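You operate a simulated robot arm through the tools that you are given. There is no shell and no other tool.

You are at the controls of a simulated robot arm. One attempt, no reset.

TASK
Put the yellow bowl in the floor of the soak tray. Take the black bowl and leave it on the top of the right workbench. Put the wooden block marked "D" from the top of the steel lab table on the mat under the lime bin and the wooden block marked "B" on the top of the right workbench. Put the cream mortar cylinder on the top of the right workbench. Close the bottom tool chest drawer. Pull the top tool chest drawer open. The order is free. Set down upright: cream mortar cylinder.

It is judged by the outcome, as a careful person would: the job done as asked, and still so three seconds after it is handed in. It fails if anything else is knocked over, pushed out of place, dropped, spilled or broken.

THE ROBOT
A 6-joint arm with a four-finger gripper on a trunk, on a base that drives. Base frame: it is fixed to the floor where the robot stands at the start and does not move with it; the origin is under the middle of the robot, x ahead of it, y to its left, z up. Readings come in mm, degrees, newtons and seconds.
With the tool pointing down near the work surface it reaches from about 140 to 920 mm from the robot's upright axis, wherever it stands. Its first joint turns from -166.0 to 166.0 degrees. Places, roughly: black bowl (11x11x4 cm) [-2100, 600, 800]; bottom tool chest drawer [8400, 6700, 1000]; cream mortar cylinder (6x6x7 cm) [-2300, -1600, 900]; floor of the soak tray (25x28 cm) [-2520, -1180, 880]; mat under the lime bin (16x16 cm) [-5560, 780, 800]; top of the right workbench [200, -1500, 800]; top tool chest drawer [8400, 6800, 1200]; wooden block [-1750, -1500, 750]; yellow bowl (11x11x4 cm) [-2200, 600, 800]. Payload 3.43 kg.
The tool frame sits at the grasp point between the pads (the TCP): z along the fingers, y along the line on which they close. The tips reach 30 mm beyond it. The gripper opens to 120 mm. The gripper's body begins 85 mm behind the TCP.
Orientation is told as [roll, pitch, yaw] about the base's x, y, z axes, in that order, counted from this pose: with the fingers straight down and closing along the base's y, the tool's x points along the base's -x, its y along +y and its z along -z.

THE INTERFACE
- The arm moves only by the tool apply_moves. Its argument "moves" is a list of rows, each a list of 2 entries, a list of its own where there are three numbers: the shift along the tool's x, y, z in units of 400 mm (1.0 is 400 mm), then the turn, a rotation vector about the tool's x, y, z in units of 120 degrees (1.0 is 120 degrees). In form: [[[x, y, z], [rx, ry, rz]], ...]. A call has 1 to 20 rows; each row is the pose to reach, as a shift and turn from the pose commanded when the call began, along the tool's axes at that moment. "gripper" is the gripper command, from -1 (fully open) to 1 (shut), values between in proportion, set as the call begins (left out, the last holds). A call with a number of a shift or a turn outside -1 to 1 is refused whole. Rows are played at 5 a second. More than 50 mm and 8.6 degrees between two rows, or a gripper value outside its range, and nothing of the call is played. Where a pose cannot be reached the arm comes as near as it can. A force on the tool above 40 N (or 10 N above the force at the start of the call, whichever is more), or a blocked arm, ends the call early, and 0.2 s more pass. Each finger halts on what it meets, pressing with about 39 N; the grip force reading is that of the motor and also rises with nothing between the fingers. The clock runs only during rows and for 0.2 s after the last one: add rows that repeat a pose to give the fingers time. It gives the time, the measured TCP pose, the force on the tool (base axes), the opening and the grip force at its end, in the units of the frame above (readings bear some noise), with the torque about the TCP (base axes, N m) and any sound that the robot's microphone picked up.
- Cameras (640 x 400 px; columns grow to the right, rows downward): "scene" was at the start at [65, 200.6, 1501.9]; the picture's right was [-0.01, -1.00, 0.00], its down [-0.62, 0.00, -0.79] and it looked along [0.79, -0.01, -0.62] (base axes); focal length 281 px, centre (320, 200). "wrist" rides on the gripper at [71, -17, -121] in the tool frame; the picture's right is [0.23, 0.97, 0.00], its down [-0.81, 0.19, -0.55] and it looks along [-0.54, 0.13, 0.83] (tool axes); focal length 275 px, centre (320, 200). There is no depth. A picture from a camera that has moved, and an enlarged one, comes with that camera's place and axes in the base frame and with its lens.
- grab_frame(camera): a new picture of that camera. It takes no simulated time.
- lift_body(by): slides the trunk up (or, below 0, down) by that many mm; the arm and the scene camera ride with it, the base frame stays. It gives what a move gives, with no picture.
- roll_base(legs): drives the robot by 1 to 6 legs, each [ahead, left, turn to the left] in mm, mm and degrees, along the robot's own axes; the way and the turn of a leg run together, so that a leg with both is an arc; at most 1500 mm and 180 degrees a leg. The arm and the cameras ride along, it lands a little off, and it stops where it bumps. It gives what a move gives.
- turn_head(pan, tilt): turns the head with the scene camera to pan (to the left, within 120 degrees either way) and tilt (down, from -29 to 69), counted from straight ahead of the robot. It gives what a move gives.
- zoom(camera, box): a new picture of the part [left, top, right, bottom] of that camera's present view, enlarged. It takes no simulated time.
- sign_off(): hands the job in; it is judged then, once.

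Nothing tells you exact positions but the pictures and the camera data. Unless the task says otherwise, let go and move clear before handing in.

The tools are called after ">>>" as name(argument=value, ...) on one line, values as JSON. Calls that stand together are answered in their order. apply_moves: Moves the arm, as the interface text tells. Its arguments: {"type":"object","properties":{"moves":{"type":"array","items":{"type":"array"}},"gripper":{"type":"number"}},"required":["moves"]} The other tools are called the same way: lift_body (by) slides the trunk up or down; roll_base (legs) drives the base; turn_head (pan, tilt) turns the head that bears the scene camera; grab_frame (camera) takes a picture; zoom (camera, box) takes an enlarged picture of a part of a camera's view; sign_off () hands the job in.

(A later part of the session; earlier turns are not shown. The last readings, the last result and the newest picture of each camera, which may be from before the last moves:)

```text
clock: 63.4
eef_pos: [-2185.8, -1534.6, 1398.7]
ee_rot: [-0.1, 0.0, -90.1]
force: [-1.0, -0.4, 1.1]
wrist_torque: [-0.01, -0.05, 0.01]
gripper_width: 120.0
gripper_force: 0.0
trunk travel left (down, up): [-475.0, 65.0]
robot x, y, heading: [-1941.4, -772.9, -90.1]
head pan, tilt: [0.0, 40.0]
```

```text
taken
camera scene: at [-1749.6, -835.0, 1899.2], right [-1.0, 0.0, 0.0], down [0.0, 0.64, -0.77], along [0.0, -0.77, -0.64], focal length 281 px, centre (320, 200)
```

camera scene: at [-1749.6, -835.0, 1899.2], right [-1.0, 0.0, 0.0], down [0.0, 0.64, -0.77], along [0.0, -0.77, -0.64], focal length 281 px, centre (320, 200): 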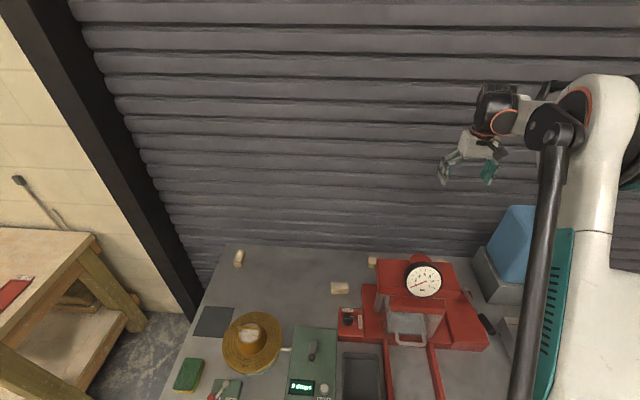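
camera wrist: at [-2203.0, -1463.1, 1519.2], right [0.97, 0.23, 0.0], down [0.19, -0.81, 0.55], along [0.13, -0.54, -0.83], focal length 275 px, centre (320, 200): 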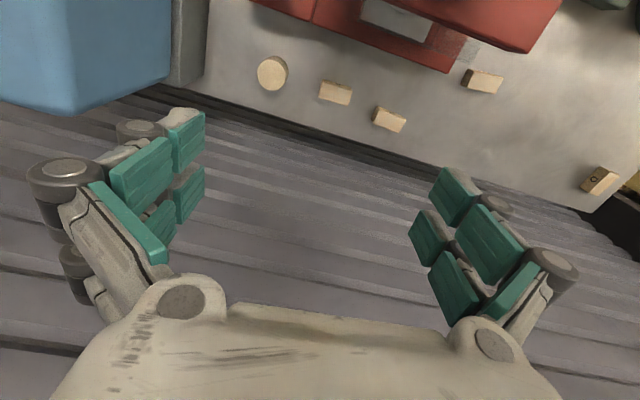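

>>> apply_moves(moves=[[[-0.05, -0.11, 0], [0, 0, 0]], [[-0.106, -0.2225, 0], [0, 0, 0]], [[-0.106, -0.2225, 0], [0, 0, 0]]])

>>> lift_body(by=-330)

>>> grab_frame(camera="wrist")

>>> grab_frame(camera="scene")

```text
refused: row 2 steps farther than a row can; nothing moved
```

```text
clock: 66.7
eef_pos: [-2185.0, -1532.3, 1069.6]
ee_rot: [0.0, 0.1, -90.2]
force: [0.5, -0.1, 0.4]
wrist_torque: [0.01, 0.05, 0.02]
gripper_width: 120.2
gripper_force: 0.0
trunk travel left (down, up): [-145.0, 395.0]
robot x, y, heading: [-1945.6, -770.5, -90.3]
head pan, tilt: [0.0, 40.0]
```

```text
taken
camera wrist: at [-2201.1, -1463.1, 1189.6], right [0.97, 0.23, 0.0], down [0.19, -0.81, 0.55], along [0.13, -0.54, -0.83], focal length 275 px, centre (320, 200)
```

wrist: 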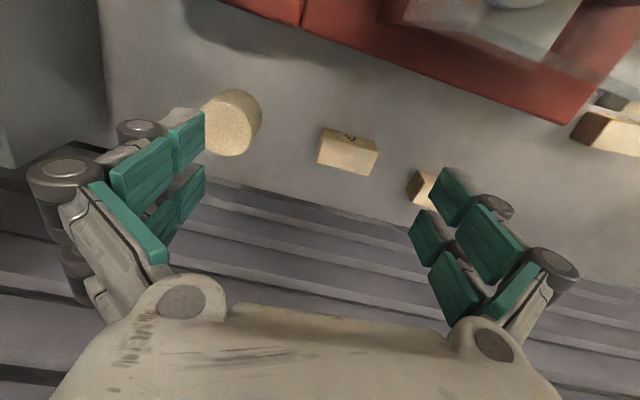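

```text
taken
camera scene: at [-1747.9, -834.9, 1569.1], right [-1.0, 0.0, 0.0], down [0.0, 0.64, -0.77], along [0.0, -0.77, -0.64], focal length 281 px, centre (320, 200)
```

scene: 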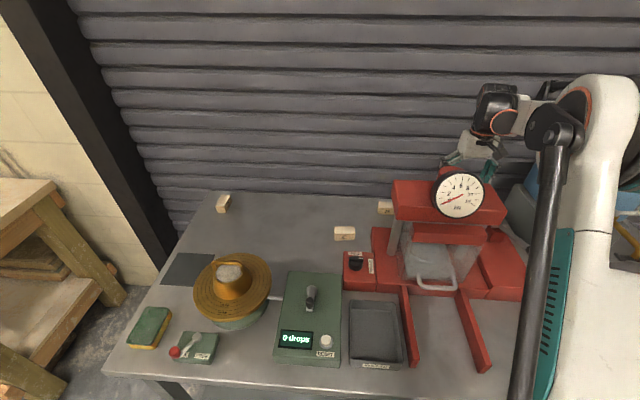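

>>> apply_moves(moves=[[[-0.035, -0.072, 0], [0, 0, 0]], [[-0.07, -0.143, 0], [0, 0, 0]], [[-0.105, -0.215, 0], [0, 0, 0]], [[-0.105, -0.215, 0], [0, 0, 0]]])

>>> grab_frame(camera="wrist")

>>> turn_head(pan=-30, tilt=30)

>>> grab_frame(camera="scene")

```text
clock: 67.7
eef_pos: [-2271.7, -1576.0, 1069.1]
ee_rot: [0.0, 0.0, -90.0]
force: [0.2, 0.0, -0.1]
wrist_torque: [0.04, 0.0, -0.01]
gripper_width: 120.2
gripper_force: 0.1
trunk travel left (down, up): [-145.0, 395.0]
robot x, y, heading: [-1948.3, -768.3, -90.1]
head pan, tilt: [0.0, 40.0]
```

```text
taken
camera wrist: at [-2287.6, -1505.5, 1188.7], right [0.97, 0.23, 0.0], down [0.19, -0.81, 0.55], along [0.13, -0.54, -0.83], focal length 275 px, centre (320, 200)
```

wrist: 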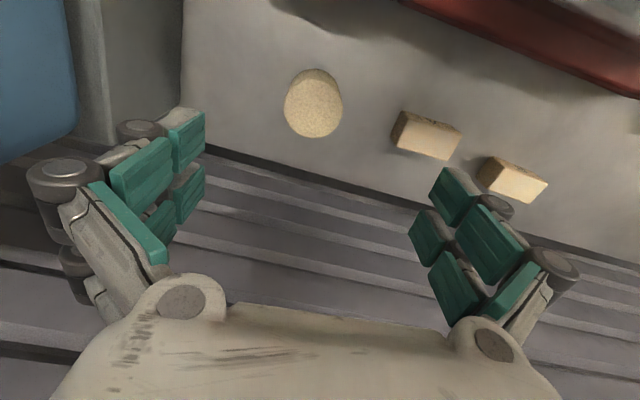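

```text
clock: 68.6
eef_pos: [-2272.4, -1575.9, 1068.6]
ee_rot: [0.0, 0.0, -90.0]
force: [0.1, 0.6, -1.0]
wrist_torque: [0.01, -0.02, 0.02]
gripper_width: 119.8
gripper_force: 0.0
trunk travel left (down, up): [-145.0, 395.0]
robot x, y, heading: [-1945.8, -771.6, -90.1]
head pan, tilt: [-30.0, 30.0]
```

```text
taken
camera scene: at [-1793.1, -828.3, 1584.4], right [-0.87, 0.5, 0.0], down [0.25, 0.43, -0.87], along [-0.43, -0.75, -0.5], focal length 281 px, centre (320, 200)
```

scene: 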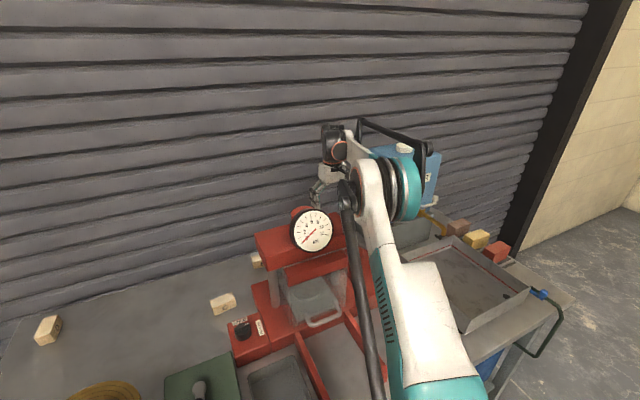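

Gripper is directly above the cylinder; I'll descend to grasp height.

>>> apply_moves(moves=[[[-0.005, -0.01, 0.115], [0, 0, 0]], [[-0.005, -0.01, 0.23], [0, 0, 0]], [[-0.005, -0.01, 0.345], [0, 0, 0]], [[-0.005, -0.01, 0.455], [0, 0, 0]], [[-0.005, -0.01, 0.455], [0, 0, 0]]])

>>> grab_frame(camera="wrist")

>>> grab_frame(camera="scene")

```text
clock: 69.8
eef_pos: [-2275.1, -1578.3, 897.7]
ee_rot: [0.0, -0.1, -90.1]
force: [-0.5, -0.1, -1.0]
wrist_torque: [0.0, -0.02, 0.01]
gripper_width: 120.2
gripper_force: 0.1
trunk travel left (down, up): [-145.0, 395.0]
robot x, y, heading: [-1945.6, -770.4, -89.9]
head pan, tilt: [-30.0, 30.0]
```

```text
taken
camera wrist: at [-2290.7, -1507.4, 1017.8], right [0.97, 0.23, 0.0], down [0.19, -0.81, 0.55], along [0.13, -0.54, -0.83], focal length 275 px, centre (320, 200)
```

wrist: 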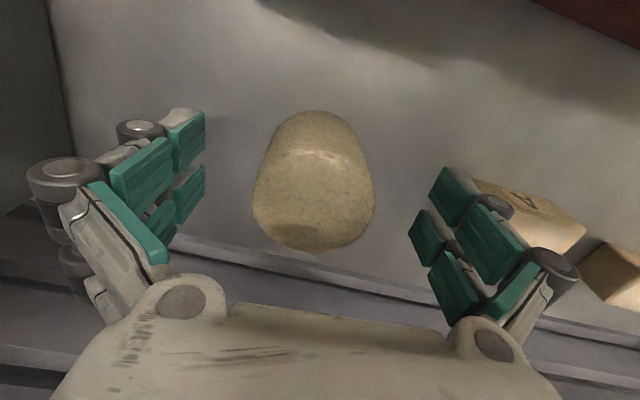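

```text
taken
camera scene: at [-1793.0, -826.6, 1586.3], right [-0.87, 0.5, 0.0], down [0.25, 0.43, -0.87], along [-0.43, -0.75, -0.5], focal length 281 px, centre (320, 200)
```

scene: 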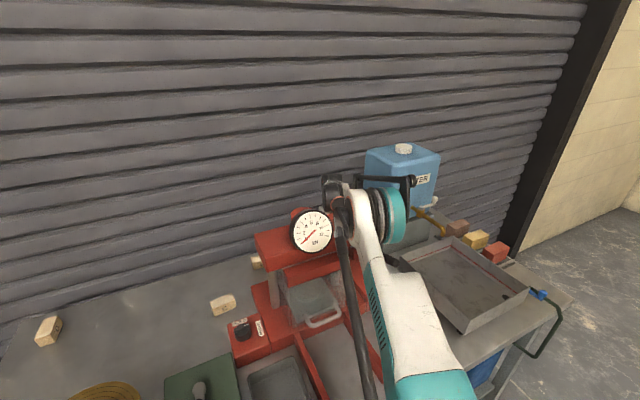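

>>> apply_moves(moves=[[[0, 0, 0.02], [0, 0, 0]], [[0, 0, 0.04], [0, 0, 0]], [[0, 0, 0.04], [0, 0, 0]], [[0, 0, 0.04], [0, 0, 0]]])

```text
clock: 71.0
eef_pos: [-2277.2, -1580.5, 897.9]
ee_rot: [-0.1, -0.1, -90.0]
force: [-0.3, 0.2, -0.3]
wrist_torque: [-0.02, 0.01, 0.03]
gripper_width: 119.7
gripper_force: 0.2
trunk travel left (down, up): [-145.0, 395.0]
robot x, y, heading: [-1947.3, -771.8, -90.2]
head pan, tilt: [-30.0, 30.0]
stopped in row 4: the arm was blocked; the commanded pose is now the measured one
```

The arm got blocked at z≈898 though the tool force is nil; I need to see whether a link is touching something.

>>> zoom(camera="scene", box=[230, 150, 470, 300])

>>> turn_head(pan=-15, tilt=35)

>>> zoom(camera="scene", box=[320, 100, 560, 250])

```text
2.67 times, centred on (350, 225) of scene
camera zoom: at [-1792.2, -823.1, 1581.4], right [-0.87, 0.5, 0.0], down [0.25, 0.43, -0.87], along [-0.43, -0.75, -0.5], focal length 749 px, centre (240, 133)
```

zoom: 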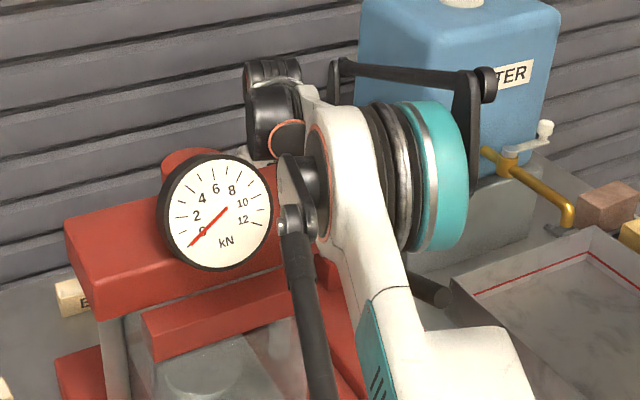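

```text
clock: 71.8
eef_pos: [-2277.5, -1578.7, 897.3]
ee_rot: [-0.1, -0.2, -90.1]
force: [-0.1, 0.0, -0.4]
wrist_torque: [0.02, 0.04, 0.03]
gripper_width: 120.0
gripper_force: 0.0
trunk travel left (down, up): [-145.0, 395.0]
robot x, y, heading: [-1944.4, -771.3, -89.7]
head pan, tilt: [-15.0, 35.0]
```

```text
2.67 times, centred on (440, 175) of scene
camera zoom: at [-1770.4, -829.8, 1576.8], right [-0.97, 0.26, 0.0], down [0.15, 0.55, -0.82], along [-0.21, -0.79, -0.57], focal length 749 px, centre (0, 267)
```

zoom: 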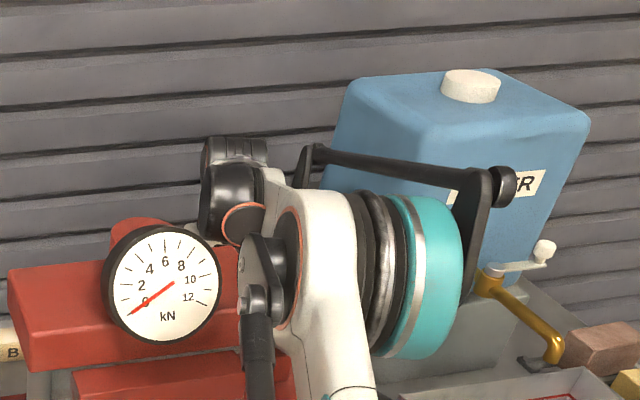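

The bulky elbow seems to be crowding the machine's head. I'll back up, raise the trunk so the elbow rides higher, and try again.

>>> apply_moves(moves=[[[0, 0, -0.1], [0, 0, 0]], [[0, 0, -0.2], [0, 0, 0]], [[0, 0, -0.3], [0, 0, 0]], [[0, 0, -0.4], [0, 0, 0]], [[0, 0, -0.4], [0, 0, 0]]])

>>> lift_body(by=200)

>>> grab_frame(camera="scene")

```text
clock: 73.0
eef_pos: [-2276.5, -1580.3, 1052.8]
ee_rot: [-0.1, 0.0, -90.1]
force: [-0.2, 0.8, -0.2]
wrist_torque: [-0.01, 0.0, 0.02]
gripper_width: 120.2
gripper_force: 0.1
trunk travel left (down, up): [-145.0, 395.0]
robot x, y, heading: [-1942.5, -770.2, -89.9]
head pan, tilt: [-15.0, 35.0]
```

```text
clock: 75.1
eef_pos: [-2276.2, -1580.6, 1251.2]
ee_rot: [0.0, 0.0, -90.1]
force: [-0.4, 0.6, -0.5]
wrist_torque: [0.01, 0.01, -0.01]
gripper_width: 119.9
gripper_force: 0.0
trunk travel left (down, up): [-345.0, 195.0]
robot x, y, heading: [-1947.7, -768.4, -90.1]
head pan, tilt: [-15.0, 35.0]
```

```text
taken
camera scene: at [-1771.0, -835.8, 1776.5], right [-0.97, 0.26, 0.0], down [0.15, 0.55, -0.82], along [-0.21, -0.79, -0.57], focal length 281 px, centre (320, 200)
```

scene: 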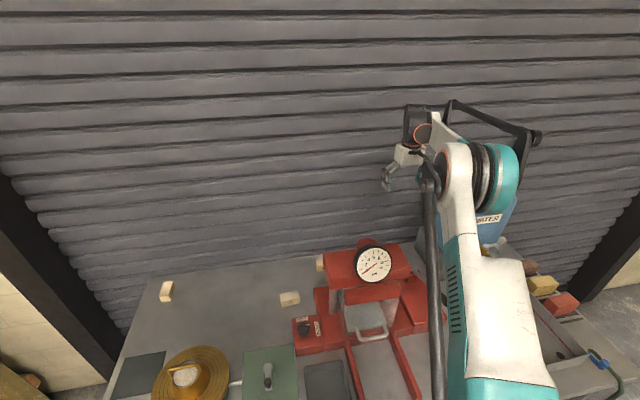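

>>> apply_moves(moves=[[[0, 0, 0.11], [0, 0, 0]], [[0, 0, 0.22], [0, 0, 0]], [[0, 0, 0.33], [0, 0, 0]], [[0, 0, 0.44], [0, 0, 0]], [[0, 0, 0.55], [0, 0, 0]], [[0, 0, 0.66], [0, 0, 0]], [[0, 0, 0.75], [0, 0, 0]], [[0, 0, 0.75], [0, 0, 0]]])

>>> grab_frame(camera="scene")

>>> zoom(camera="scene", box=[320, 130, 560, 280])

>>> grab_frame(camera="wrist")

```text
clock: 76.9
eef_pos: [-2274.7, -1575.5, 956.5]
ee_rot: [0.0, 0.0, -90.2]
force: [-0.9, 0.3, -0.2]
wrist_torque: [0.04, 0.01, -0.01]
gripper_width: 120.2
gripper_force: 0.1
out of reach, approached as far as the arm can: row 7, 8
trunk travel left (down, up): [-345.0, 195.0]
robot x, y, heading: [-1943.5, -770.8, -90.0]
head pan, tilt: [-15.0, 35.0]
```

```text
taken
camera scene: at [-1771.1, -836.2, 1776.6], right [-0.97, 0.26, 0.0], down [0.15, 0.55, -0.82], along [-0.21, -0.79, -0.57], focal length 281 px, centre (320, 200)
```

scene: 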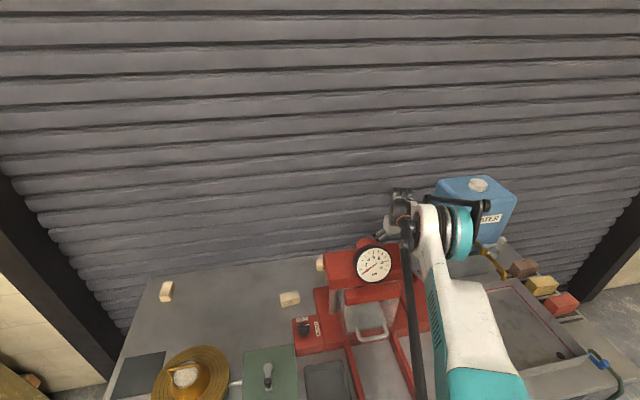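

```text
2.67 times, centred on (440, 205) of scene
camera zoom: at [-1771.1, -836.2, 1776.6], right [-0.97, 0.26, 0.0], down [0.15, 0.55, -0.82], along [-0.21, -0.79, -0.57], focal length 749 px, centre (0, 187)
```

zoom: 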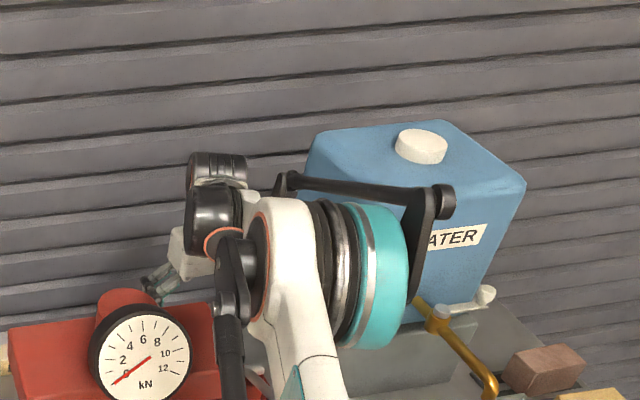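

```text
taken
camera wrist: at [-2289.5, -1503.6, 1076.7], right [0.97, 0.23, 0.0], down [0.19, -0.81, 0.55], along [0.13, -0.54, -0.83], focal length 275 px, centre (320, 200)
```

wrist: 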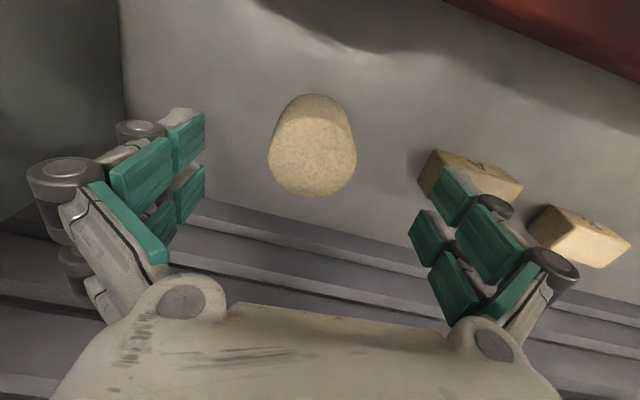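

Too far with the trunk high. I'll rise, shift the base right so the arm passes clear to the right of the machine head with a shorter reach, then retry.

>>> apply_moves(moves=[[[0, 0, -0.11], [0, 0, 0]], [[0, 0, -0.22], [0, 0, 0]], [[0, 0, -0.33], [0, 0, 0]], [[0, 0, -0.44], [0, 0, 0]], [[0, 0, -0.55], [0, 0, 0]], [[0, 0, -0.66], [0, 0, 0]], [[0, 0, -0.75], [0, 0, 0]], [[0, 0, -0.75], [0, 0, 0]]])

>>> lift_body(by=150)

>>> roll_base(legs=[[0, -210, 0]])

>>> grab_frame(camera="scene")

```text
clock: 78.7
eef_pos: [-2273.6, -1576.0, 1254.5]
ee_rot: [0.0, 0.0, -90.0]
force: [-0.6, -0.5, -1.0]
wrist_torque: [-0.05, -0.02, 0.01]
gripper_width: 120.0
gripper_force: 0.1
trunk travel left (down, up): [-345.0, 195.0]
robot x, y, heading: [-1947.5, -770.1, -90.1]
head pan, tilt: [-15.0, 35.0]
```

```text
clock: 80.5
eef_pos: [-2273.2, -1575.5, 1404.0]
ee_rot: [0.0, 0.0, -90.2]
force: [0.5, -0.1, -1.0]
wrist_torque: [-0.03, -0.02, 0.01]
gripper_width: 119.9
gripper_force: 0.0
trunk travel left (down, up): [-495.0, 45.0]
robot x, y, heading: [-1945.2, -769.6, -90.2]
head pan, tilt: [-15.0, 35.0]
```

```text
clock: 82.1
eef_pos: [-2484.7, -1575.7, 1404.7]
ee_rot: [0.0, 0.1, -89.9]
force: [0.2, -0.8, 0.1]
wrist_torque: [-0.01, -0.05, 0.01]
gripper_width: 120.0
gripper_force: 0.0
trunk travel left (down, up): [-495.0, 45.0]
robot x, y, heading: [-2158.2, -770.0, -89.9]
head pan, tilt: [-15.0, 35.0]
```

```text
taken
camera scene: at [-1984.8, -835.3, 1926.8], right [-0.97, 0.26, 0.0], down [0.15, 0.55, -0.82], along [-0.21, -0.79, -0.57], focal length 281 px, centre (320, 200)
```

scene: 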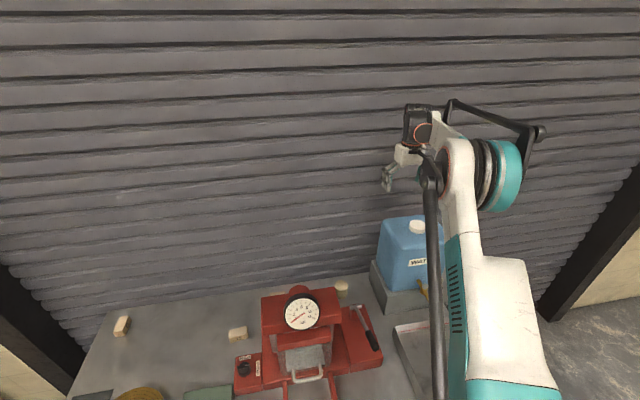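

>>> apply_moves(moves=[[[-0.002, 0.105, 0], [0, 0, 0]], [[-0.003, 0.21, 0], [0, 0, 0]], [[-0.004, 0.315, 0], [0, 0, 0]], [[-0.005, 0.42, 0], [0, 0, 0]], [[-0.005, 0.52, 0], [0, 0, 0]], [[-0.005, 0.52, 0], [0, 0, 0]]])

>>> lift_body(by=-250)

>>> grab_frame(camera="scene")

>>> grab_frame(camera="wrist")

```text
clock: 83.5
eef_pos: [-2276.4, -1578.9, 1404.8]
ee_rot: [0.1, 0.0, -89.9]
force: [-1.1, -0.1, -0.2]
wrist_torque: [0.0, -0.04, -0.03]
gripper_width: 120.1
gripper_force: 0.1
trunk travel left (down, up): [-495.0, 45.0]
robot x, y, heading: [-2157.5, -771.1, -89.9]
head pan, tilt: [-15.0, 35.0]
```

```text
clock: 86.1
eef_pos: [-2275.3, -1578.5, 1156.2]
ee_rot: [0.1, 0.1, -89.9]
force: [-0.4, -0.2, -0.6]
wrist_torque: [0.0, 0.0, 0.0]
gripper_width: 119.9
gripper_force: 0.2
trunk travel left (down, up): [-245.0, 295.0]
robot x, y, heading: [-2157.7, -768.5, -89.9]
head pan, tilt: [-15.0, 35.0]
```

```text
taken
camera scene: at [-1982.6, -835.1, 1676.7], right [-0.97, 0.26, 0.0], down [0.15, 0.55, -0.82], along [-0.21, -0.79, -0.57], focal length 281 px, centre (320, 200)
```

scene: 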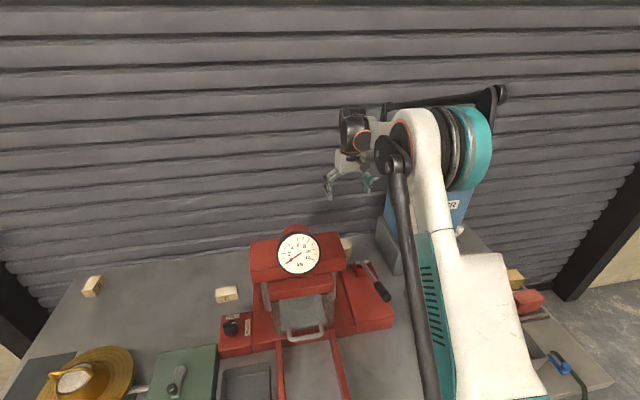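

```text
taken
camera wrist: at [-2291.8, -1508.4, 1275.9], right [0.97, 0.23, 0.0], down [0.19, -0.81, 0.55], along [0.13, -0.54, -0.83], focal length 275 px, centre (320, 200)
```

wrist: 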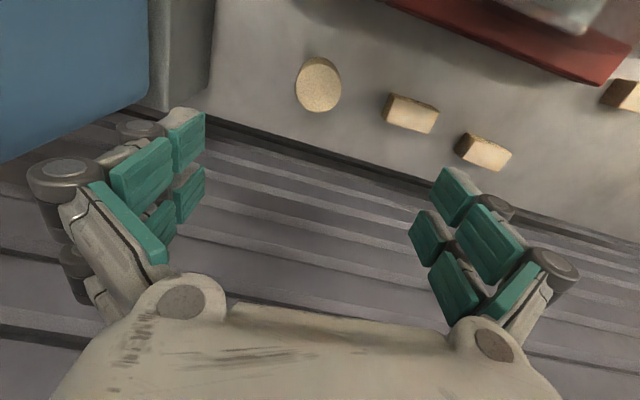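

>>> apply_moves(moves=[[[0, 0, 0.11], [0, 0, 0]], [[0, 0, 0.22], [0, 0, 0]], [[0, 0, 0.33], [0, 0, 0]], [[0, 0, 0.44], [0, 0, 0]], [[0, 0, 0.5], [0, 0, 0]], [[0, 0, 0.5], [0, 0, 0]]])

>>> grab_frame(camera="scene")

>>> grab_frame(camera="wrist")

```text
clock: 87.5
eef_pos: [-2274.7, -1581.7, 956.7]
ee_rot: [0.1, 0.0, -89.9]
force: [0.0, 0.6, 0.7]
wrist_torque: [0.0, -0.02, 0.0]
gripper_width: 120.1
gripper_force: 0.1
trunk travel left (down, up): [-245.0, 295.0]
robot x, y, heading: [-2160.2, -769.6, -89.8]
head pan, tilt: [-15.0, 35.0]
```

```text
taken
camera scene: at [-1982.6, -835.3, 1676.6], right [-0.97, 0.26, 0.0], down [0.15, 0.55, -0.82], along [-0.21, -0.79, -0.57], focal length 281 px, centre (320, 200)
```

scene: 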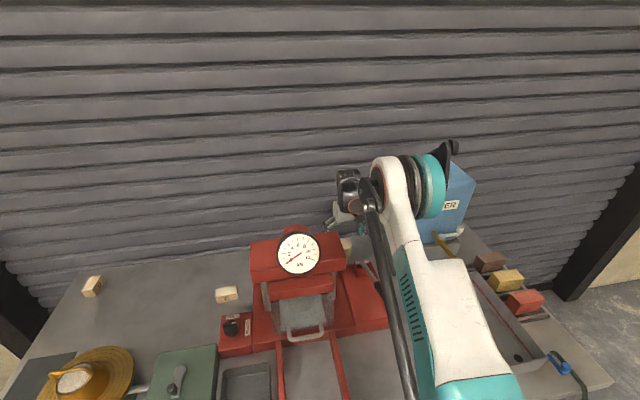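

```text
taken
camera wrist: at [-2291.1, -1511.5, 1077.4], right [0.97, 0.23, 0.0], down [0.19, -0.81, 0.55], along [0.13, -0.54, -0.83], focal length 275 px, centre (320, 200)
```

wrist: 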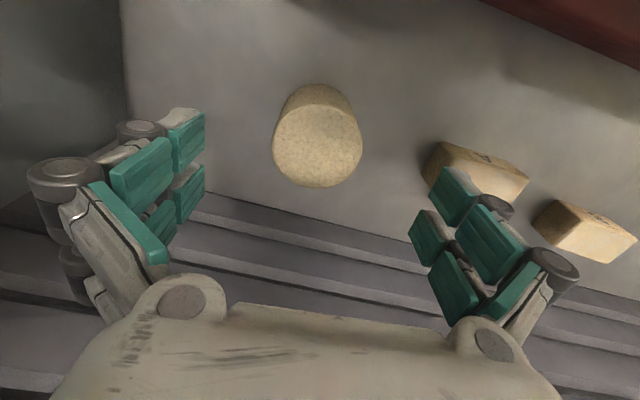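

>>> apply_moves(moves=[[[0, 0, 0.06], [0, 0, 0]], [[0, 0, 0.12], [0, 0, 0]], [[0, 0, 0.175], [0, 0, 0]], [[0, 0, 0.175], [0, 0, 0]]])

>>> grab_frame(camera="wrist")

```text
clock: 88.5
eef_pos: [-2275.7, -1580.2, 885.8]
ee_rot: [0.0, 0.1, -90.0]
force: [0.4, -0.4, 0.0]
wrist_torque: [0.01, 0.06, -0.01]
gripper_width: 119.9
gripper_force: 0.0
trunk travel left (down, up): [-245.0, 295.0]
robot x, y, heading: [-2160.7, -774.4, -89.9]
head pan, tilt: [-15.0, 35.0]
```

```text
taken
camera wrist: at [-2291.4, -1509.5, 1006.5], right [0.97, 0.23, 0.0], down [0.19, -0.81, 0.55], along [0.13, -0.54, -0.83], focal length 275 px, centre (320, 200)
```

wrist: 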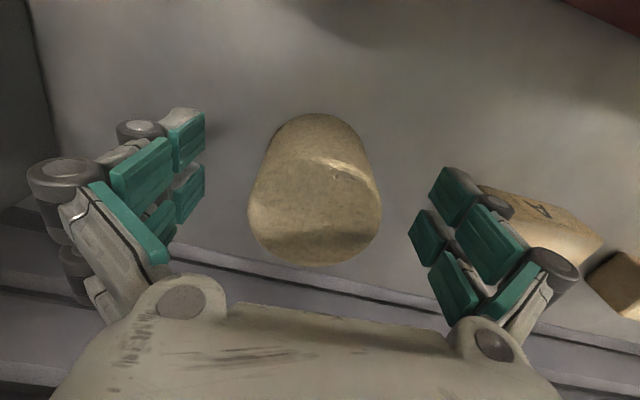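

>>> apply_moves(moves=[[[0, 0, 0], [0, 0, 0]], [[0, 0, 0], [0, 0, 0]], [[0, 0, 0], [0, 0, 0]], [[0, 0, 0], [0, 0, 0]]], gripper=1)

>>> grab_frame(camera="wrist")

```text
clock: 89.5
eef_pos: [-2275.4, -1580.6, 887.5]
ee_rot: [-0.1, -0.1, -89.9]
force: [-2.4, -1.8, 6.5]
wrist_torque: [0.14, 0.03, 0.02]
gripper_width: 57.7
gripper_force: 38.5
trunk travel left (down, up): [-245.0, 295.0]
robot x, y, heading: [-2158.5, -765.3, -89.9]
head pan, tilt: [-15.0, 35.0]
```

```text
taken
camera wrist: at [-2291.7, -1509.2, 1007.1], right [0.97, 0.23, 0.0], down [0.19, -0.81, 0.55], along [0.13, -0.54, -0.83], focal length 275 px, centre (320, 200)
```

wrist: 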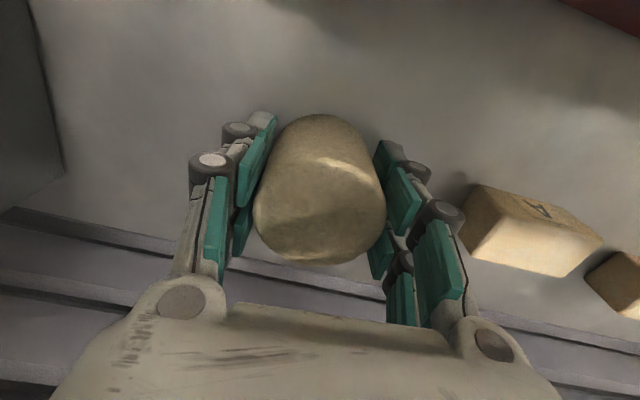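

Cylinder gripped. Now lifting it clear.

>>> apply_moves(moves=[[[0, 0, -0.05], [0, 0, 0]], [[0, 0, -0.15], [0, 0, 0]], [[0, 0, -0.26], [0, 0, 0]], [[0, 0, -0.37], [0, 0, 0]], [[0, 0, -0.48], [0, 0, 0]], [[0, 0, -0.59], [0, 0, 0]], [[0, 0, -0.7], [0, 0, 0]], [[0, 0, -0.7], [0, 0, 0]]])

>>> lift_body(by=100)

>>> grab_frame(camera="wrist")

>>> grab_frame(camera="scene")

```text
clock: 91.3
eef_pos: [-2276.5, -1577.9, 1166.0]
ee_rot: [0.0, 0.1, -89.9]
force: [-0.3, -0.4, -3.6]
wrist_torque: [0.01, 0.0, 0.04]
gripper_width: 57.9
gripper_force: 38.9
trunk travel left (down, up): [-245.0, 295.0]
robot x, y, heading: [-2159.0, -771.7, -89.9]
head pan, tilt: [-15.0, 35.0]
```

```text
clock: 92.7
eef_pos: [-2275.8, -1578.1, 1264.3]
ee_rot: [0.0, 0.0, -90.0]
force: [-0.7, 0.2, -3.2]
wrist_torque: [0.04, -0.01, 0.0]
gripper_width: 57.8
gripper_force: 38.9
trunk travel left (down, up): [-345.0, 195.0]
robot x, y, heading: [-2156.0, -769.6, -90.1]
head pan, tilt: [-15.0, 35.0]
```

```text
taken
camera wrist: at [-2291.3, -1507.6, 1385.6], right [0.97, 0.23, 0.0], down [0.19, -0.81, 0.55], along [0.13, -0.54, -0.83], focal length 275 px, centre (320, 200)
```

wrist: 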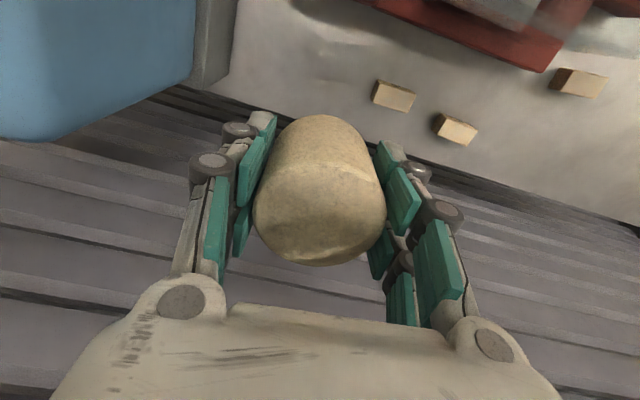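

```text
taken
camera scene: at [-1982.7, -835.9, 1776.4], right [-0.97, 0.26, 0.0], down [0.15, 0.55, -0.82], along [-0.21, -0.79, -0.57], focal length 281 px, centre (320, 200)
```

scene: 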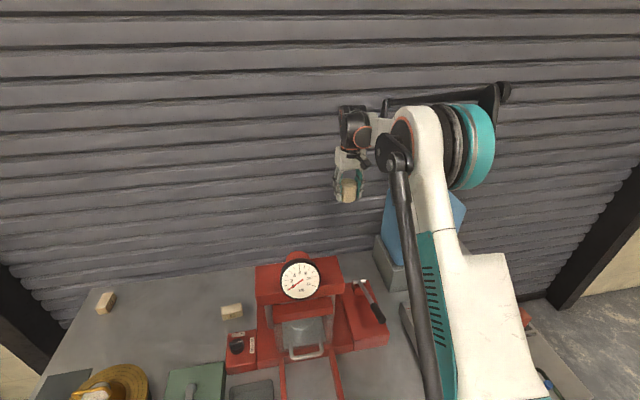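

Cylinder is held securely. Backing away from the table, then I'll fold the arm in and travel along the aisle to the right workbench.

>>> roll_base(legs=[[-500, 0, 0]])

>>> apply_moves(moves=[[[0.11, 0, 0], [0, 0, 0]], [[0.22, 0, 0], [0, 0, 0]], [[0.33, 0, 0], [0, 0, 0]], [[0.44, 0, 0], [0, 0, 0]], [[0.55, 0, 0], [0, 0, 0]], [[0.66, 0, 0], [0, 0, 0]], [[0.75, 0, 0], [0, 0, 0]], [[0.75, 0, 0], [0, 0, 0]]])

>>> roll_base(legs=[[0, 1400, 0], [0, 450, 0]])

>>> turn_head(pan=0, tilt=40)

>>> grab_frame(camera="scene")

```text
clock: 95.6
eef_pos: [-2272.0, -1075.7, 1266.9]
ee_rot: [0.0, 0.0, -89.6]
force: [-0.3, 0.6, -3.1]
wrist_torque: [-0.04, -0.04, 0.02]
gripper_width: 57.6
gripper_force: 38.9
trunk travel left (down, up): [-345.0, 195.0]
robot x, y, heading: [-2161.2, -268.5, -89.7]
head pan, tilt: [-15.0, 35.0]
```

```text
clock: 97.4
eef_pos: [-2276.8, -779.0, 1265.4]
ee_rot: [0.0, 0.0, -89.6]
force: [-0.1, 0.1, -4.3]
wrist_torque: [0.03, 0.02, 0.0]
gripper_width: 57.7
gripper_force: 39.1
trunk travel left (down, up): [-345.0, 195.0]
robot x, y, heading: [-2163.0, -269.5, -89.7]
head pan, tilt: [-15.0, 35.0]
```

```text
clock: 106.6
eef_pos: [-458.3, -799.6, 1266.7]
ee_rot: [0.0, 0.0, -91.6]
force: [-0.1, -0.5, -2.8]
wrist_torque: [0.01, 0.04, -0.02]
gripper_width: 57.7
gripper_force: 39.8
trunk travel left (down, up): [-345.0, 195.0]
robot x, y, heading: [-328.3, -294.1, -91.6]
head pan, tilt: [-15.0, 35.0]
```

```text
clock: 107.4
eef_pos: [-458.3, -800.0, 1267.0]
ee_rot: [0.0, 0.0, -91.7]
force: [0.5, -0.1, -3.4]
wrist_torque: [0.01, -0.02, 0.02]
gripper_width: 57.7
gripper_force: 39.1
trunk travel left (down, up): [-345.0, 195.0]
robot x, y, heading: [-324.3, -295.6, -91.7]
head pan, tilt: [0.0, 40.0]
```

```text
taken
camera scene: at [-129.1, -365.6, 1769.0], right [-1.0, 0.03, 0.0], down [0.02, 0.64, -0.77], along [-0.02, -0.77, -0.64], focal length 281 px, centre (320, 200)
```

scene: 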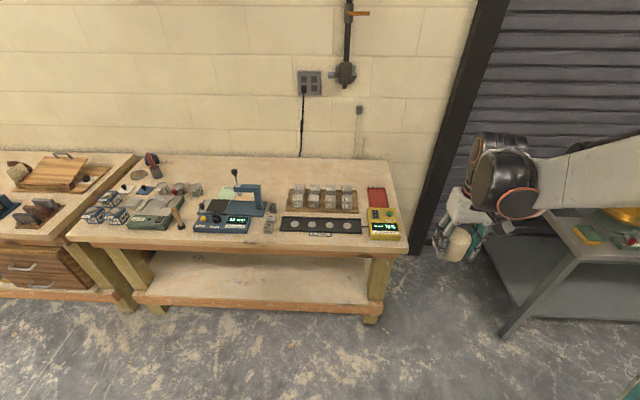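

>>> zoom(camera="scene", box=[60, 140, 300, 290])

>>> zoom(camera="scene", box=[210, 140, 450, 290])

```text
2.67 times, centred on (180, 215) of scene
camera zoom: at [-129.1, -365.6, 1769.0], right [-1.0, 0.03, 0.0], down [0.02, 0.64, -0.77], along [-0.02, -0.77, -0.64], focal length 749 px, centre (693, 160)
```

zoom: 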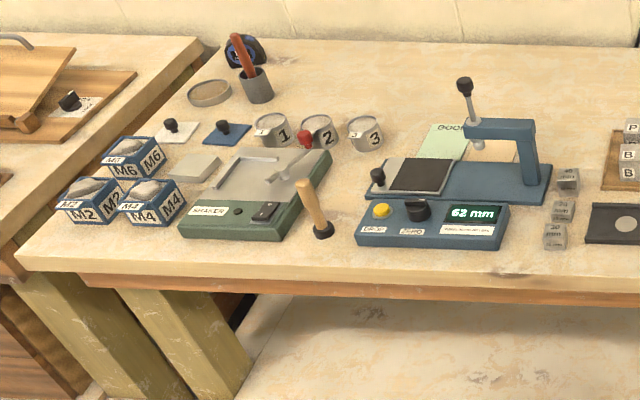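

```text
2.67 times, centred on (330, 215) of scene
camera zoom: at [-129.1, -365.6, 1769.0], right [-1.0, 0.03, 0.0], down [0.02, 0.64, -0.77], along [-0.02, -0.77, -0.64], focal length 749 px, centre (293, 160)
```

zoom: 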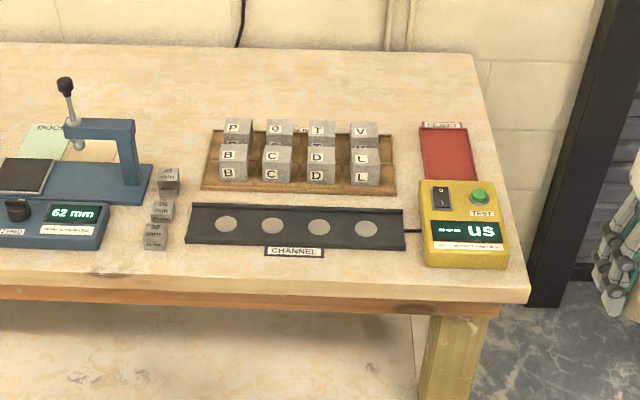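

There is a wide free strip at the back of the right workbench behind the cube board (about x -330..+50, y -1620..-1850). I'll drive up to the bench to place the cylinder there.

>>> roll_base(legs=[[0, 0, 1.7], [480, 174, 0]])

>>> turn_head(pan=-5, tilt=60)

>>> grab_frame(camera="scene")

```text
clock: 110.8
eef_pos: [-263.5, -1284.1, 1266.3]
ee_rot: [0.0, 0.0, -89.3]
force: [-0.2, 0.0, -3.2]
wrist_torque: [0.03, -0.01, 0.0]
gripper_width: 57.4
gripper_force: 38.5
trunk travel left (down, up): [-345.0, 195.0]
robot x, y, heading: [-152.5, -771.4, -89.1]
head pan, tilt: [0.0, 40.0]
```

```text
clock: 111.6
eef_pos: [-263.7, -1282.8, 1267.6]
ee_rot: [0.0, -0.1, -89.4]
force: [-1.1, -0.2, -3.4]
wrist_torque: [0.01, 0.01, -0.02]
gripper_width: 57.4
gripper_force: 38.9
trunk travel left (down, up): [-345.0, 195.0]
robot x, y, heading: [-148.5, -775.4, -89.1]
head pan, tilt: [-5.0, 60.0]
```

```text
taken
camera scene: at [41.6, -817.2, 1742.3], right [-1.0, 0.07, 0.0], down [0.06, 0.86, -0.5], along [-0.04, -0.5, -0.87], focal length 281 px, centre (320, 200)
```

scene: 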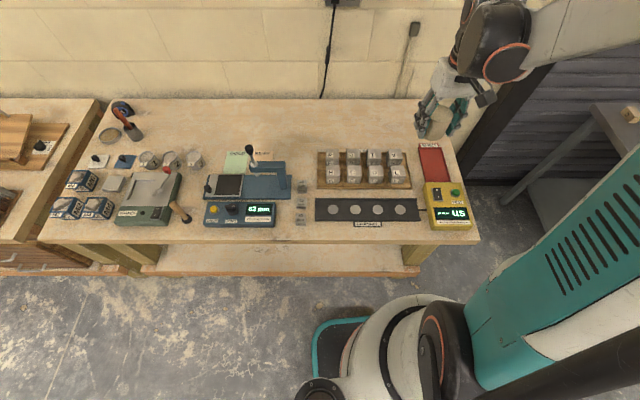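

>>> roll_base(legs=[[95, 0, -0.9]])

>>> apply_moves(moves=[[[-0.11, -0.025, 0], [0, 0, 0]], [[-0.22, -0.05, 0], [0, 0, 0]], [[-0.33, -0.075, 0], [0, 0, 0]], [[-0.44, -0.1, 0], [0, 0, 0]], [[-0.55, -0.13, 0], [0, 0, 0]], [[-0.66, -0.16, 0], [0, 0, 0]], [[-0.76, -0.19, 0], [0, 0, 0]], [[-0.76, -0.19, 0], [0, 0, 0]]])

>>> grab_frame(camera="scene")

>>> grab_frame(camera="wrist")

```text
clock: 112.7
eef_pos: [-272.4, -1379.5, 1265.3]
ee_rot: [0.1, 0.1, -90.2]
force: [0.1, -1.0, -4.2]
wrist_torque: [0.09, -0.02, -0.01]
gripper_width: 57.6
gripper_force: 39.3
trunk travel left (down, up): [-345.0, 195.0]
robot x, y, heading: [-152.0, -873.6, -89.9]
head pan, tilt: [-5.0, 60.0]
```

```text
clock: 114.5
eef_pos: [-348.9, -1679.8, 1265.6]
ee_rot: [0.0, 0.1, -90.2]
force: [0.1, -0.1, -3.1]
wrist_torque: [0.03, -0.02, -0.01]
gripper_width: 57.4
gripper_force: 38.5
trunk travel left (down, up): [-345.0, 195.0]
robot x, y, heading: [-148.6, -867.1, -89.9]
head pan, tilt: [-5.0, 60.0]
```

```text
taken
camera scene: at [41.6, -916.5, 1742.3], right [-1.0, 0.09, 0.0], down [0.08, 0.86, -0.5], along [-0.04, -0.5, -0.87], focal length 281 px, centre (320, 200)
```

scene: 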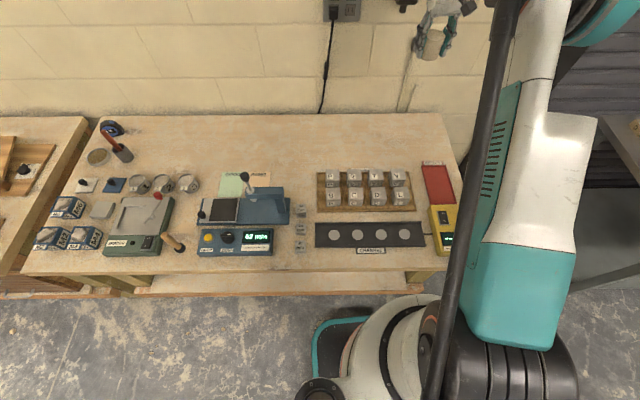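

```text
taken
camera wrist: at [-364.7, -1609.0, 1387.3], right [0.97, 0.23, 0.0], down [0.19, -0.81, 0.55], along [0.13, -0.54, -0.83], focal length 275 px, centre (320, 200)
```

wrist: 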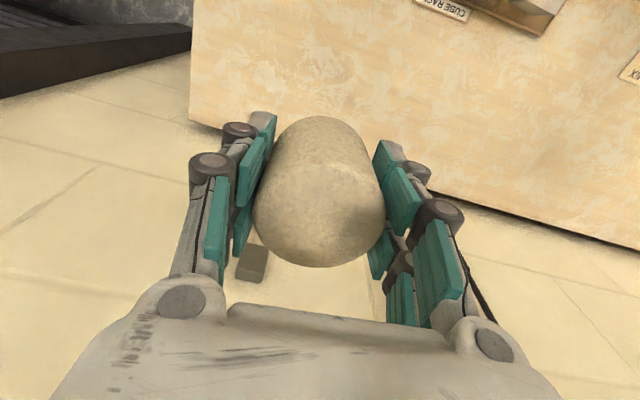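

>>> lift_body(by=-100)

>>> apply_moves(moves=[[[0, 0, 0.11], [0, 0, 0]], [[0, 0, 0.22], [0, 0, 0]], [[0, 0, 0.33], [0, 0, 0]], [[0, 0, 0.44], [0, 0, 0]], [[0, 0, 0.5], [0, 0, 0]], [[0, 0, 0.5], [0, 0, 0]]])

>>> grab_frame(camera="wrist")

>>> grab_frame(camera="scene")

```text
clock: 115.8
eef_pos: [-348.8, -1679.0, 1166.0]
ee_rot: [0.0, 0.0, -90.2]
force: [0.1, 0.4, -3.3]
wrist_torque: [-0.04, -0.01, -0.01]
gripper_width: 57.5
gripper_force: 39.1
trunk travel left (down, up): [-245.0, 295.0]
robot x, y, heading: [-151.6, -872.0, -90.2]
head pan, tilt: [-5.0, 60.0]
```

```text
clock: 117.2
eef_pos: [-349.3, -1680.8, 965.8]
ee_rot: [0.0, 0.0, -90.2]
force: [0.0, -0.3, -2.6]
wrist_torque: [0.0, -0.01, -0.03]
gripper_width: 57.6
gripper_force: 38.9
trunk travel left (down, up): [-245.0, 295.0]
robot x, y, heading: [-151.0, -871.7, -90.1]
head pan, tilt: [-5.0, 60.0]
```

```text
taken
camera wrist: at [-365.2, -1609.4, 1086.4], right [0.97, 0.23, 0.0], down [0.19, -0.81, 0.55], along [0.13, -0.54, -0.83], focal length 275 px, centre (320, 200)
```

wrist: 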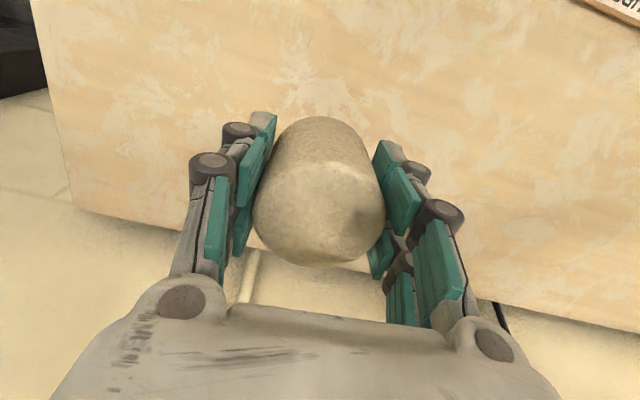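

```text
taken
camera scene: at [41.3, -917.6, 1642.3], right [-1.0, 0.09, 0.0], down [0.08, 0.86, -0.5], along [-0.04, -0.5, -0.87], focal length 281 px, centre (320, 200)
```

scene: 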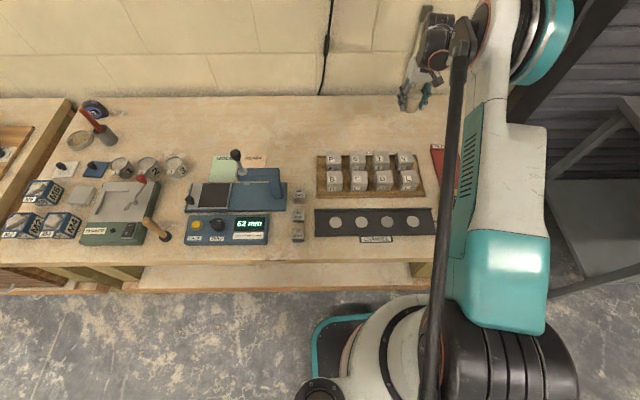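

>>> apply_moves(moves=[[[0, 0, 0.0175], [0, 0, 0]], [[0, 0, 0.035], [0, 0, 0]], [[0, 0, 0.05], [0, 0, 0]], [[0, 0, 0.05], [0, 0, 0]]])

>>> zoom(camera="scene", box=[370, 50, 470, 130])

```text
clock: 118.2
eef_pos: [-349.0, -1681.6, 945.8]
ee_rot: [-0.1, 0.0, -90.2]
force: [0.8, 0.3, -1.9]
wrist_torque: [0.0, 0.01, -0.01]
gripper_width: 57.4
gripper_force: 38.8
trunk travel left (down, up): [-245.0, 295.0]
robot x, y, heading: [-149.8, -873.6, -90.4]
head pan, tilt: [-5.0, 60.0]
```

```text
5.00 times, centred on (420, 90) of scene
camera zoom: at [41.3, -917.6, 1642.3], right [-1.0, 0.09, 0.0], down [0.08, 0.86, -0.5], along [-0.04, -0.5, -0.87], focal length 1405 px, centre (-180, 750)
```

zoom: 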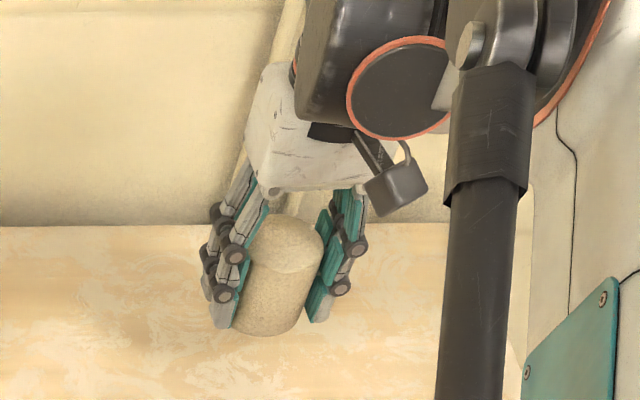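

>>> apply_moves(moves=[[[0, 0, 0.0075], [0, 0, 0]], [[0, 0, 0.015], [0, 0, 0]], [[0, 0, 0.0225], [0, 0, 0]], [[0, 0, 0.0225], [0, 0, 0]]])

```text
clock: 119.2
eef_pos: [-350.8, -1679.5, 936.9]
ee_rot: [0.0, -0.1, -90.1]
force: [1.0, 0.1, -3.6]
wrist_torque: [0.0, 0.01, 0.02]
gripper_width: 57.6
gripper_force: 39.1
trunk travel left (down, up): [-245.0, 295.0]
robot x, y, heading: [-157.3, -870.3, -90.2]
head pan, tilt: [-5.0, 60.0]
```

>>> apply_moves(moves=[[[0, 0, 0.005], [0, 0, 0]], [[0, 0, 0.01], [0, 0, 0]], [[0, 0, 0.01], [0, 0, 0]]])

>>> zoom(camera="scene", box=[370, 50, 470, 130])

```text
clock: 120.0
eef_pos: [-350.3, -1680.1, 932.6]
ee_rot: [0.0, -0.1, -90.2]
force: [0.5, -0.5, -3.7]
wrist_torque: [0.04, -0.01, -0.02]
gripper_width: 57.5
gripper_force: 39.5
trunk travel left (down, up): [-245.0, 295.0]
robot x, y, heading: [-152.3, -874.8, -90.1]
head pan, tilt: [-5.0, 60.0]
```

```text
5.00 times, centred on (420, 90) of scene
camera zoom: at [41.3, -917.6, 1642.3], right [-1.0, 0.09, 0.0], down [0.08, 0.86, -0.5], along [-0.04, -0.5, -0.87], focal length 1405 px, centre (-180, 750)
```

zoom: 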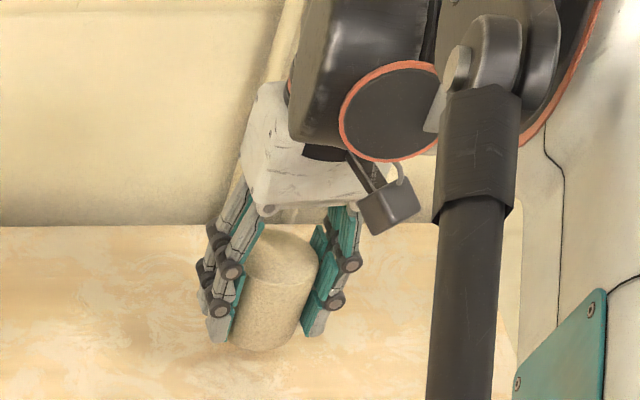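

>>> apply_moves(moves=[[[0, 0, 0.005], [0, 0, 0]], [[0, 0, 0.01], [0, 0, 0]], [[0, 0, 0.01], [0, 0, 0]]])

>>> apply_moves(moves=[[[0, 0, 0.005], [0, 0, 0]], [[0, 0, 0.01], [0, 0, 0]], [[0, 0, 0.01], [0, 0, 0]]])

```text
clock: 120.8
eef_pos: [-349.3, -1680.0, 929.6]
ee_rot: [-0.1, 0.0, -90.3]
force: [-0.3, 0.7, -3.5]
wrist_torque: [0.0, -0.03, -0.01]
gripper_width: 57.3
gripper_force: 39.3
trunk travel left (down, up): [-245.0, 295.0]
robot x, y, heading: [-151.8, -872.9, -89.8]
head pan, tilt: [-5.0, 60.0]
```

```text
clock: 121.6
eef_pos: [-349.5, -1679.6, 924.1]
ee_rot: [0.0, -0.1, -90.2]
force: [0.0, -0.1, -3.1]
wrist_torque: [0.01, -0.02, 0.0]
gripper_width: 57.8
gripper_force: 39.6
trunk travel left (down, up): [-245.0, 295.0]
robot x, y, heading: [-148.4, -869.2, -90.0]
head pan, tilt: [-5.0, 60.0]
```

>>> apply_moves(moves=[[[0, 0, 0.005], [0, 0, 0]], [[0, 0, 0.01], [0, 0, 0]], [[0, 0, 0.015], [0, 0, 0]], [[0, 0, 0.02], [0, 0, 0]], [[0, 0, 0.02], [0, 0, 0]]])

>>> zoom(camera="scene", box=[370, 50, 470, 130])

>>> grab_frame(camera="wrist")

```text
clock: 122.8
eef_pos: [-349.1, -1680.3, 916.7]
ee_rot: [0.1, 0.0, -90.2]
force: [0.4, 0.7, -2.5]
wrist_torque: [0.04, -0.03, 0.02]
gripper_width: 57.5
gripper_force: 39.1
trunk travel left (down, up): [-245.0, 295.0]
robot x, y, heading: [-148.7, -870.4, -90.2]
head pan, tilt: [-5.0, 60.0]
```

```text
5.00 times, centred on (420, 90) of scene
camera zoom: at [41.3, -917.6, 1642.3], right [-1.0, 0.09, 0.0], down [0.08, 0.86, -0.5], along [-0.04, -0.5, -0.87], focal length 1405 px, centre (-180, 750)
```

zoom: 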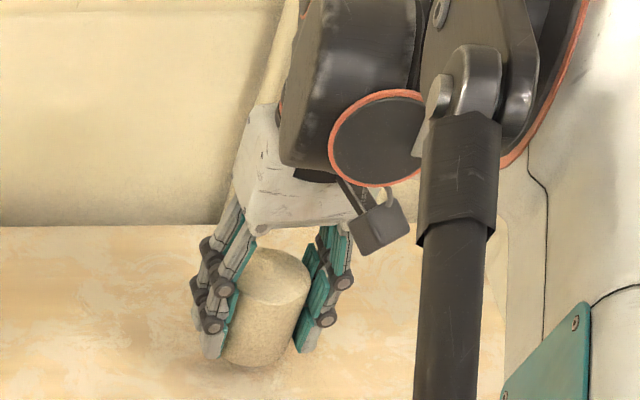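

```text
taken
camera wrist: at [-364.8, -1609.8, 1037.6], right [0.97, 0.23, 0.0], down [0.19, -0.81, 0.55], along [0.13, -0.54, -0.83], focal length 275 px, centre (320, 200)
```

wrist: 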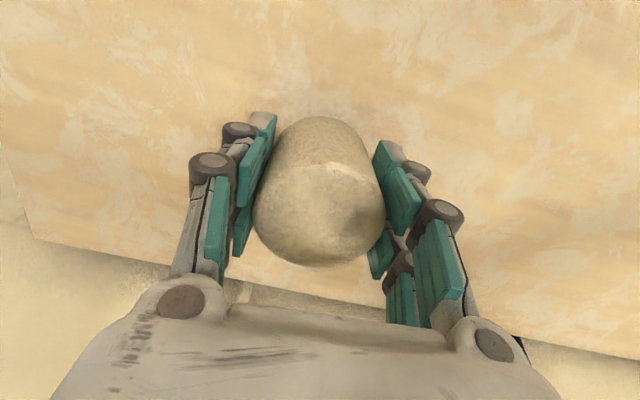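

>>> apply_moves(moves=[[[0, 0, 0.005], [0, 0, 0]], [[0, 0, 0.01], [0, 0, 0]], [[0, 0, 0.01], [0, 0, 0]]])

>>> apply_moves(moves=[[[0, 0, 0.005], [0, 0, 0]], [[0, 0, 0.01], [0, 0, 0]], [[0, 0, 0.01], [0, 0, 0]]])

```text
clock: 123.6
eef_pos: [-349.2, -1679.7, 912.1]
ee_rot: [0.1, 0.0, -90.2]
force: [0.3, 0.9, -2.8]
wrist_torque: [0.02, -0.02, 0.05]
gripper_width: 57.3
gripper_force: 38.7
trunk travel left (down, up): [-245.0, 295.0]
robot x, y, heading: [-149.7, -871.6, -90.1]
head pan, tilt: [-5.0, 60.0]
```

```text
clock: 124.4
eef_pos: [-348.8, -1680.4, 909.1]
ee_rot: [-0.1, 0.0, -90.2]
force: [-0.1, -0.3, -3.4]
wrist_torque: [-0.01, -0.02, 0.0]
gripper_width: 57.5
gripper_force: 38.7
trunk travel left (down, up): [-245.0, 295.0]
robot x, y, heading: [-148.8, -871.6, -90.4]
head pan, tilt: [-5.0, 60.0]
```

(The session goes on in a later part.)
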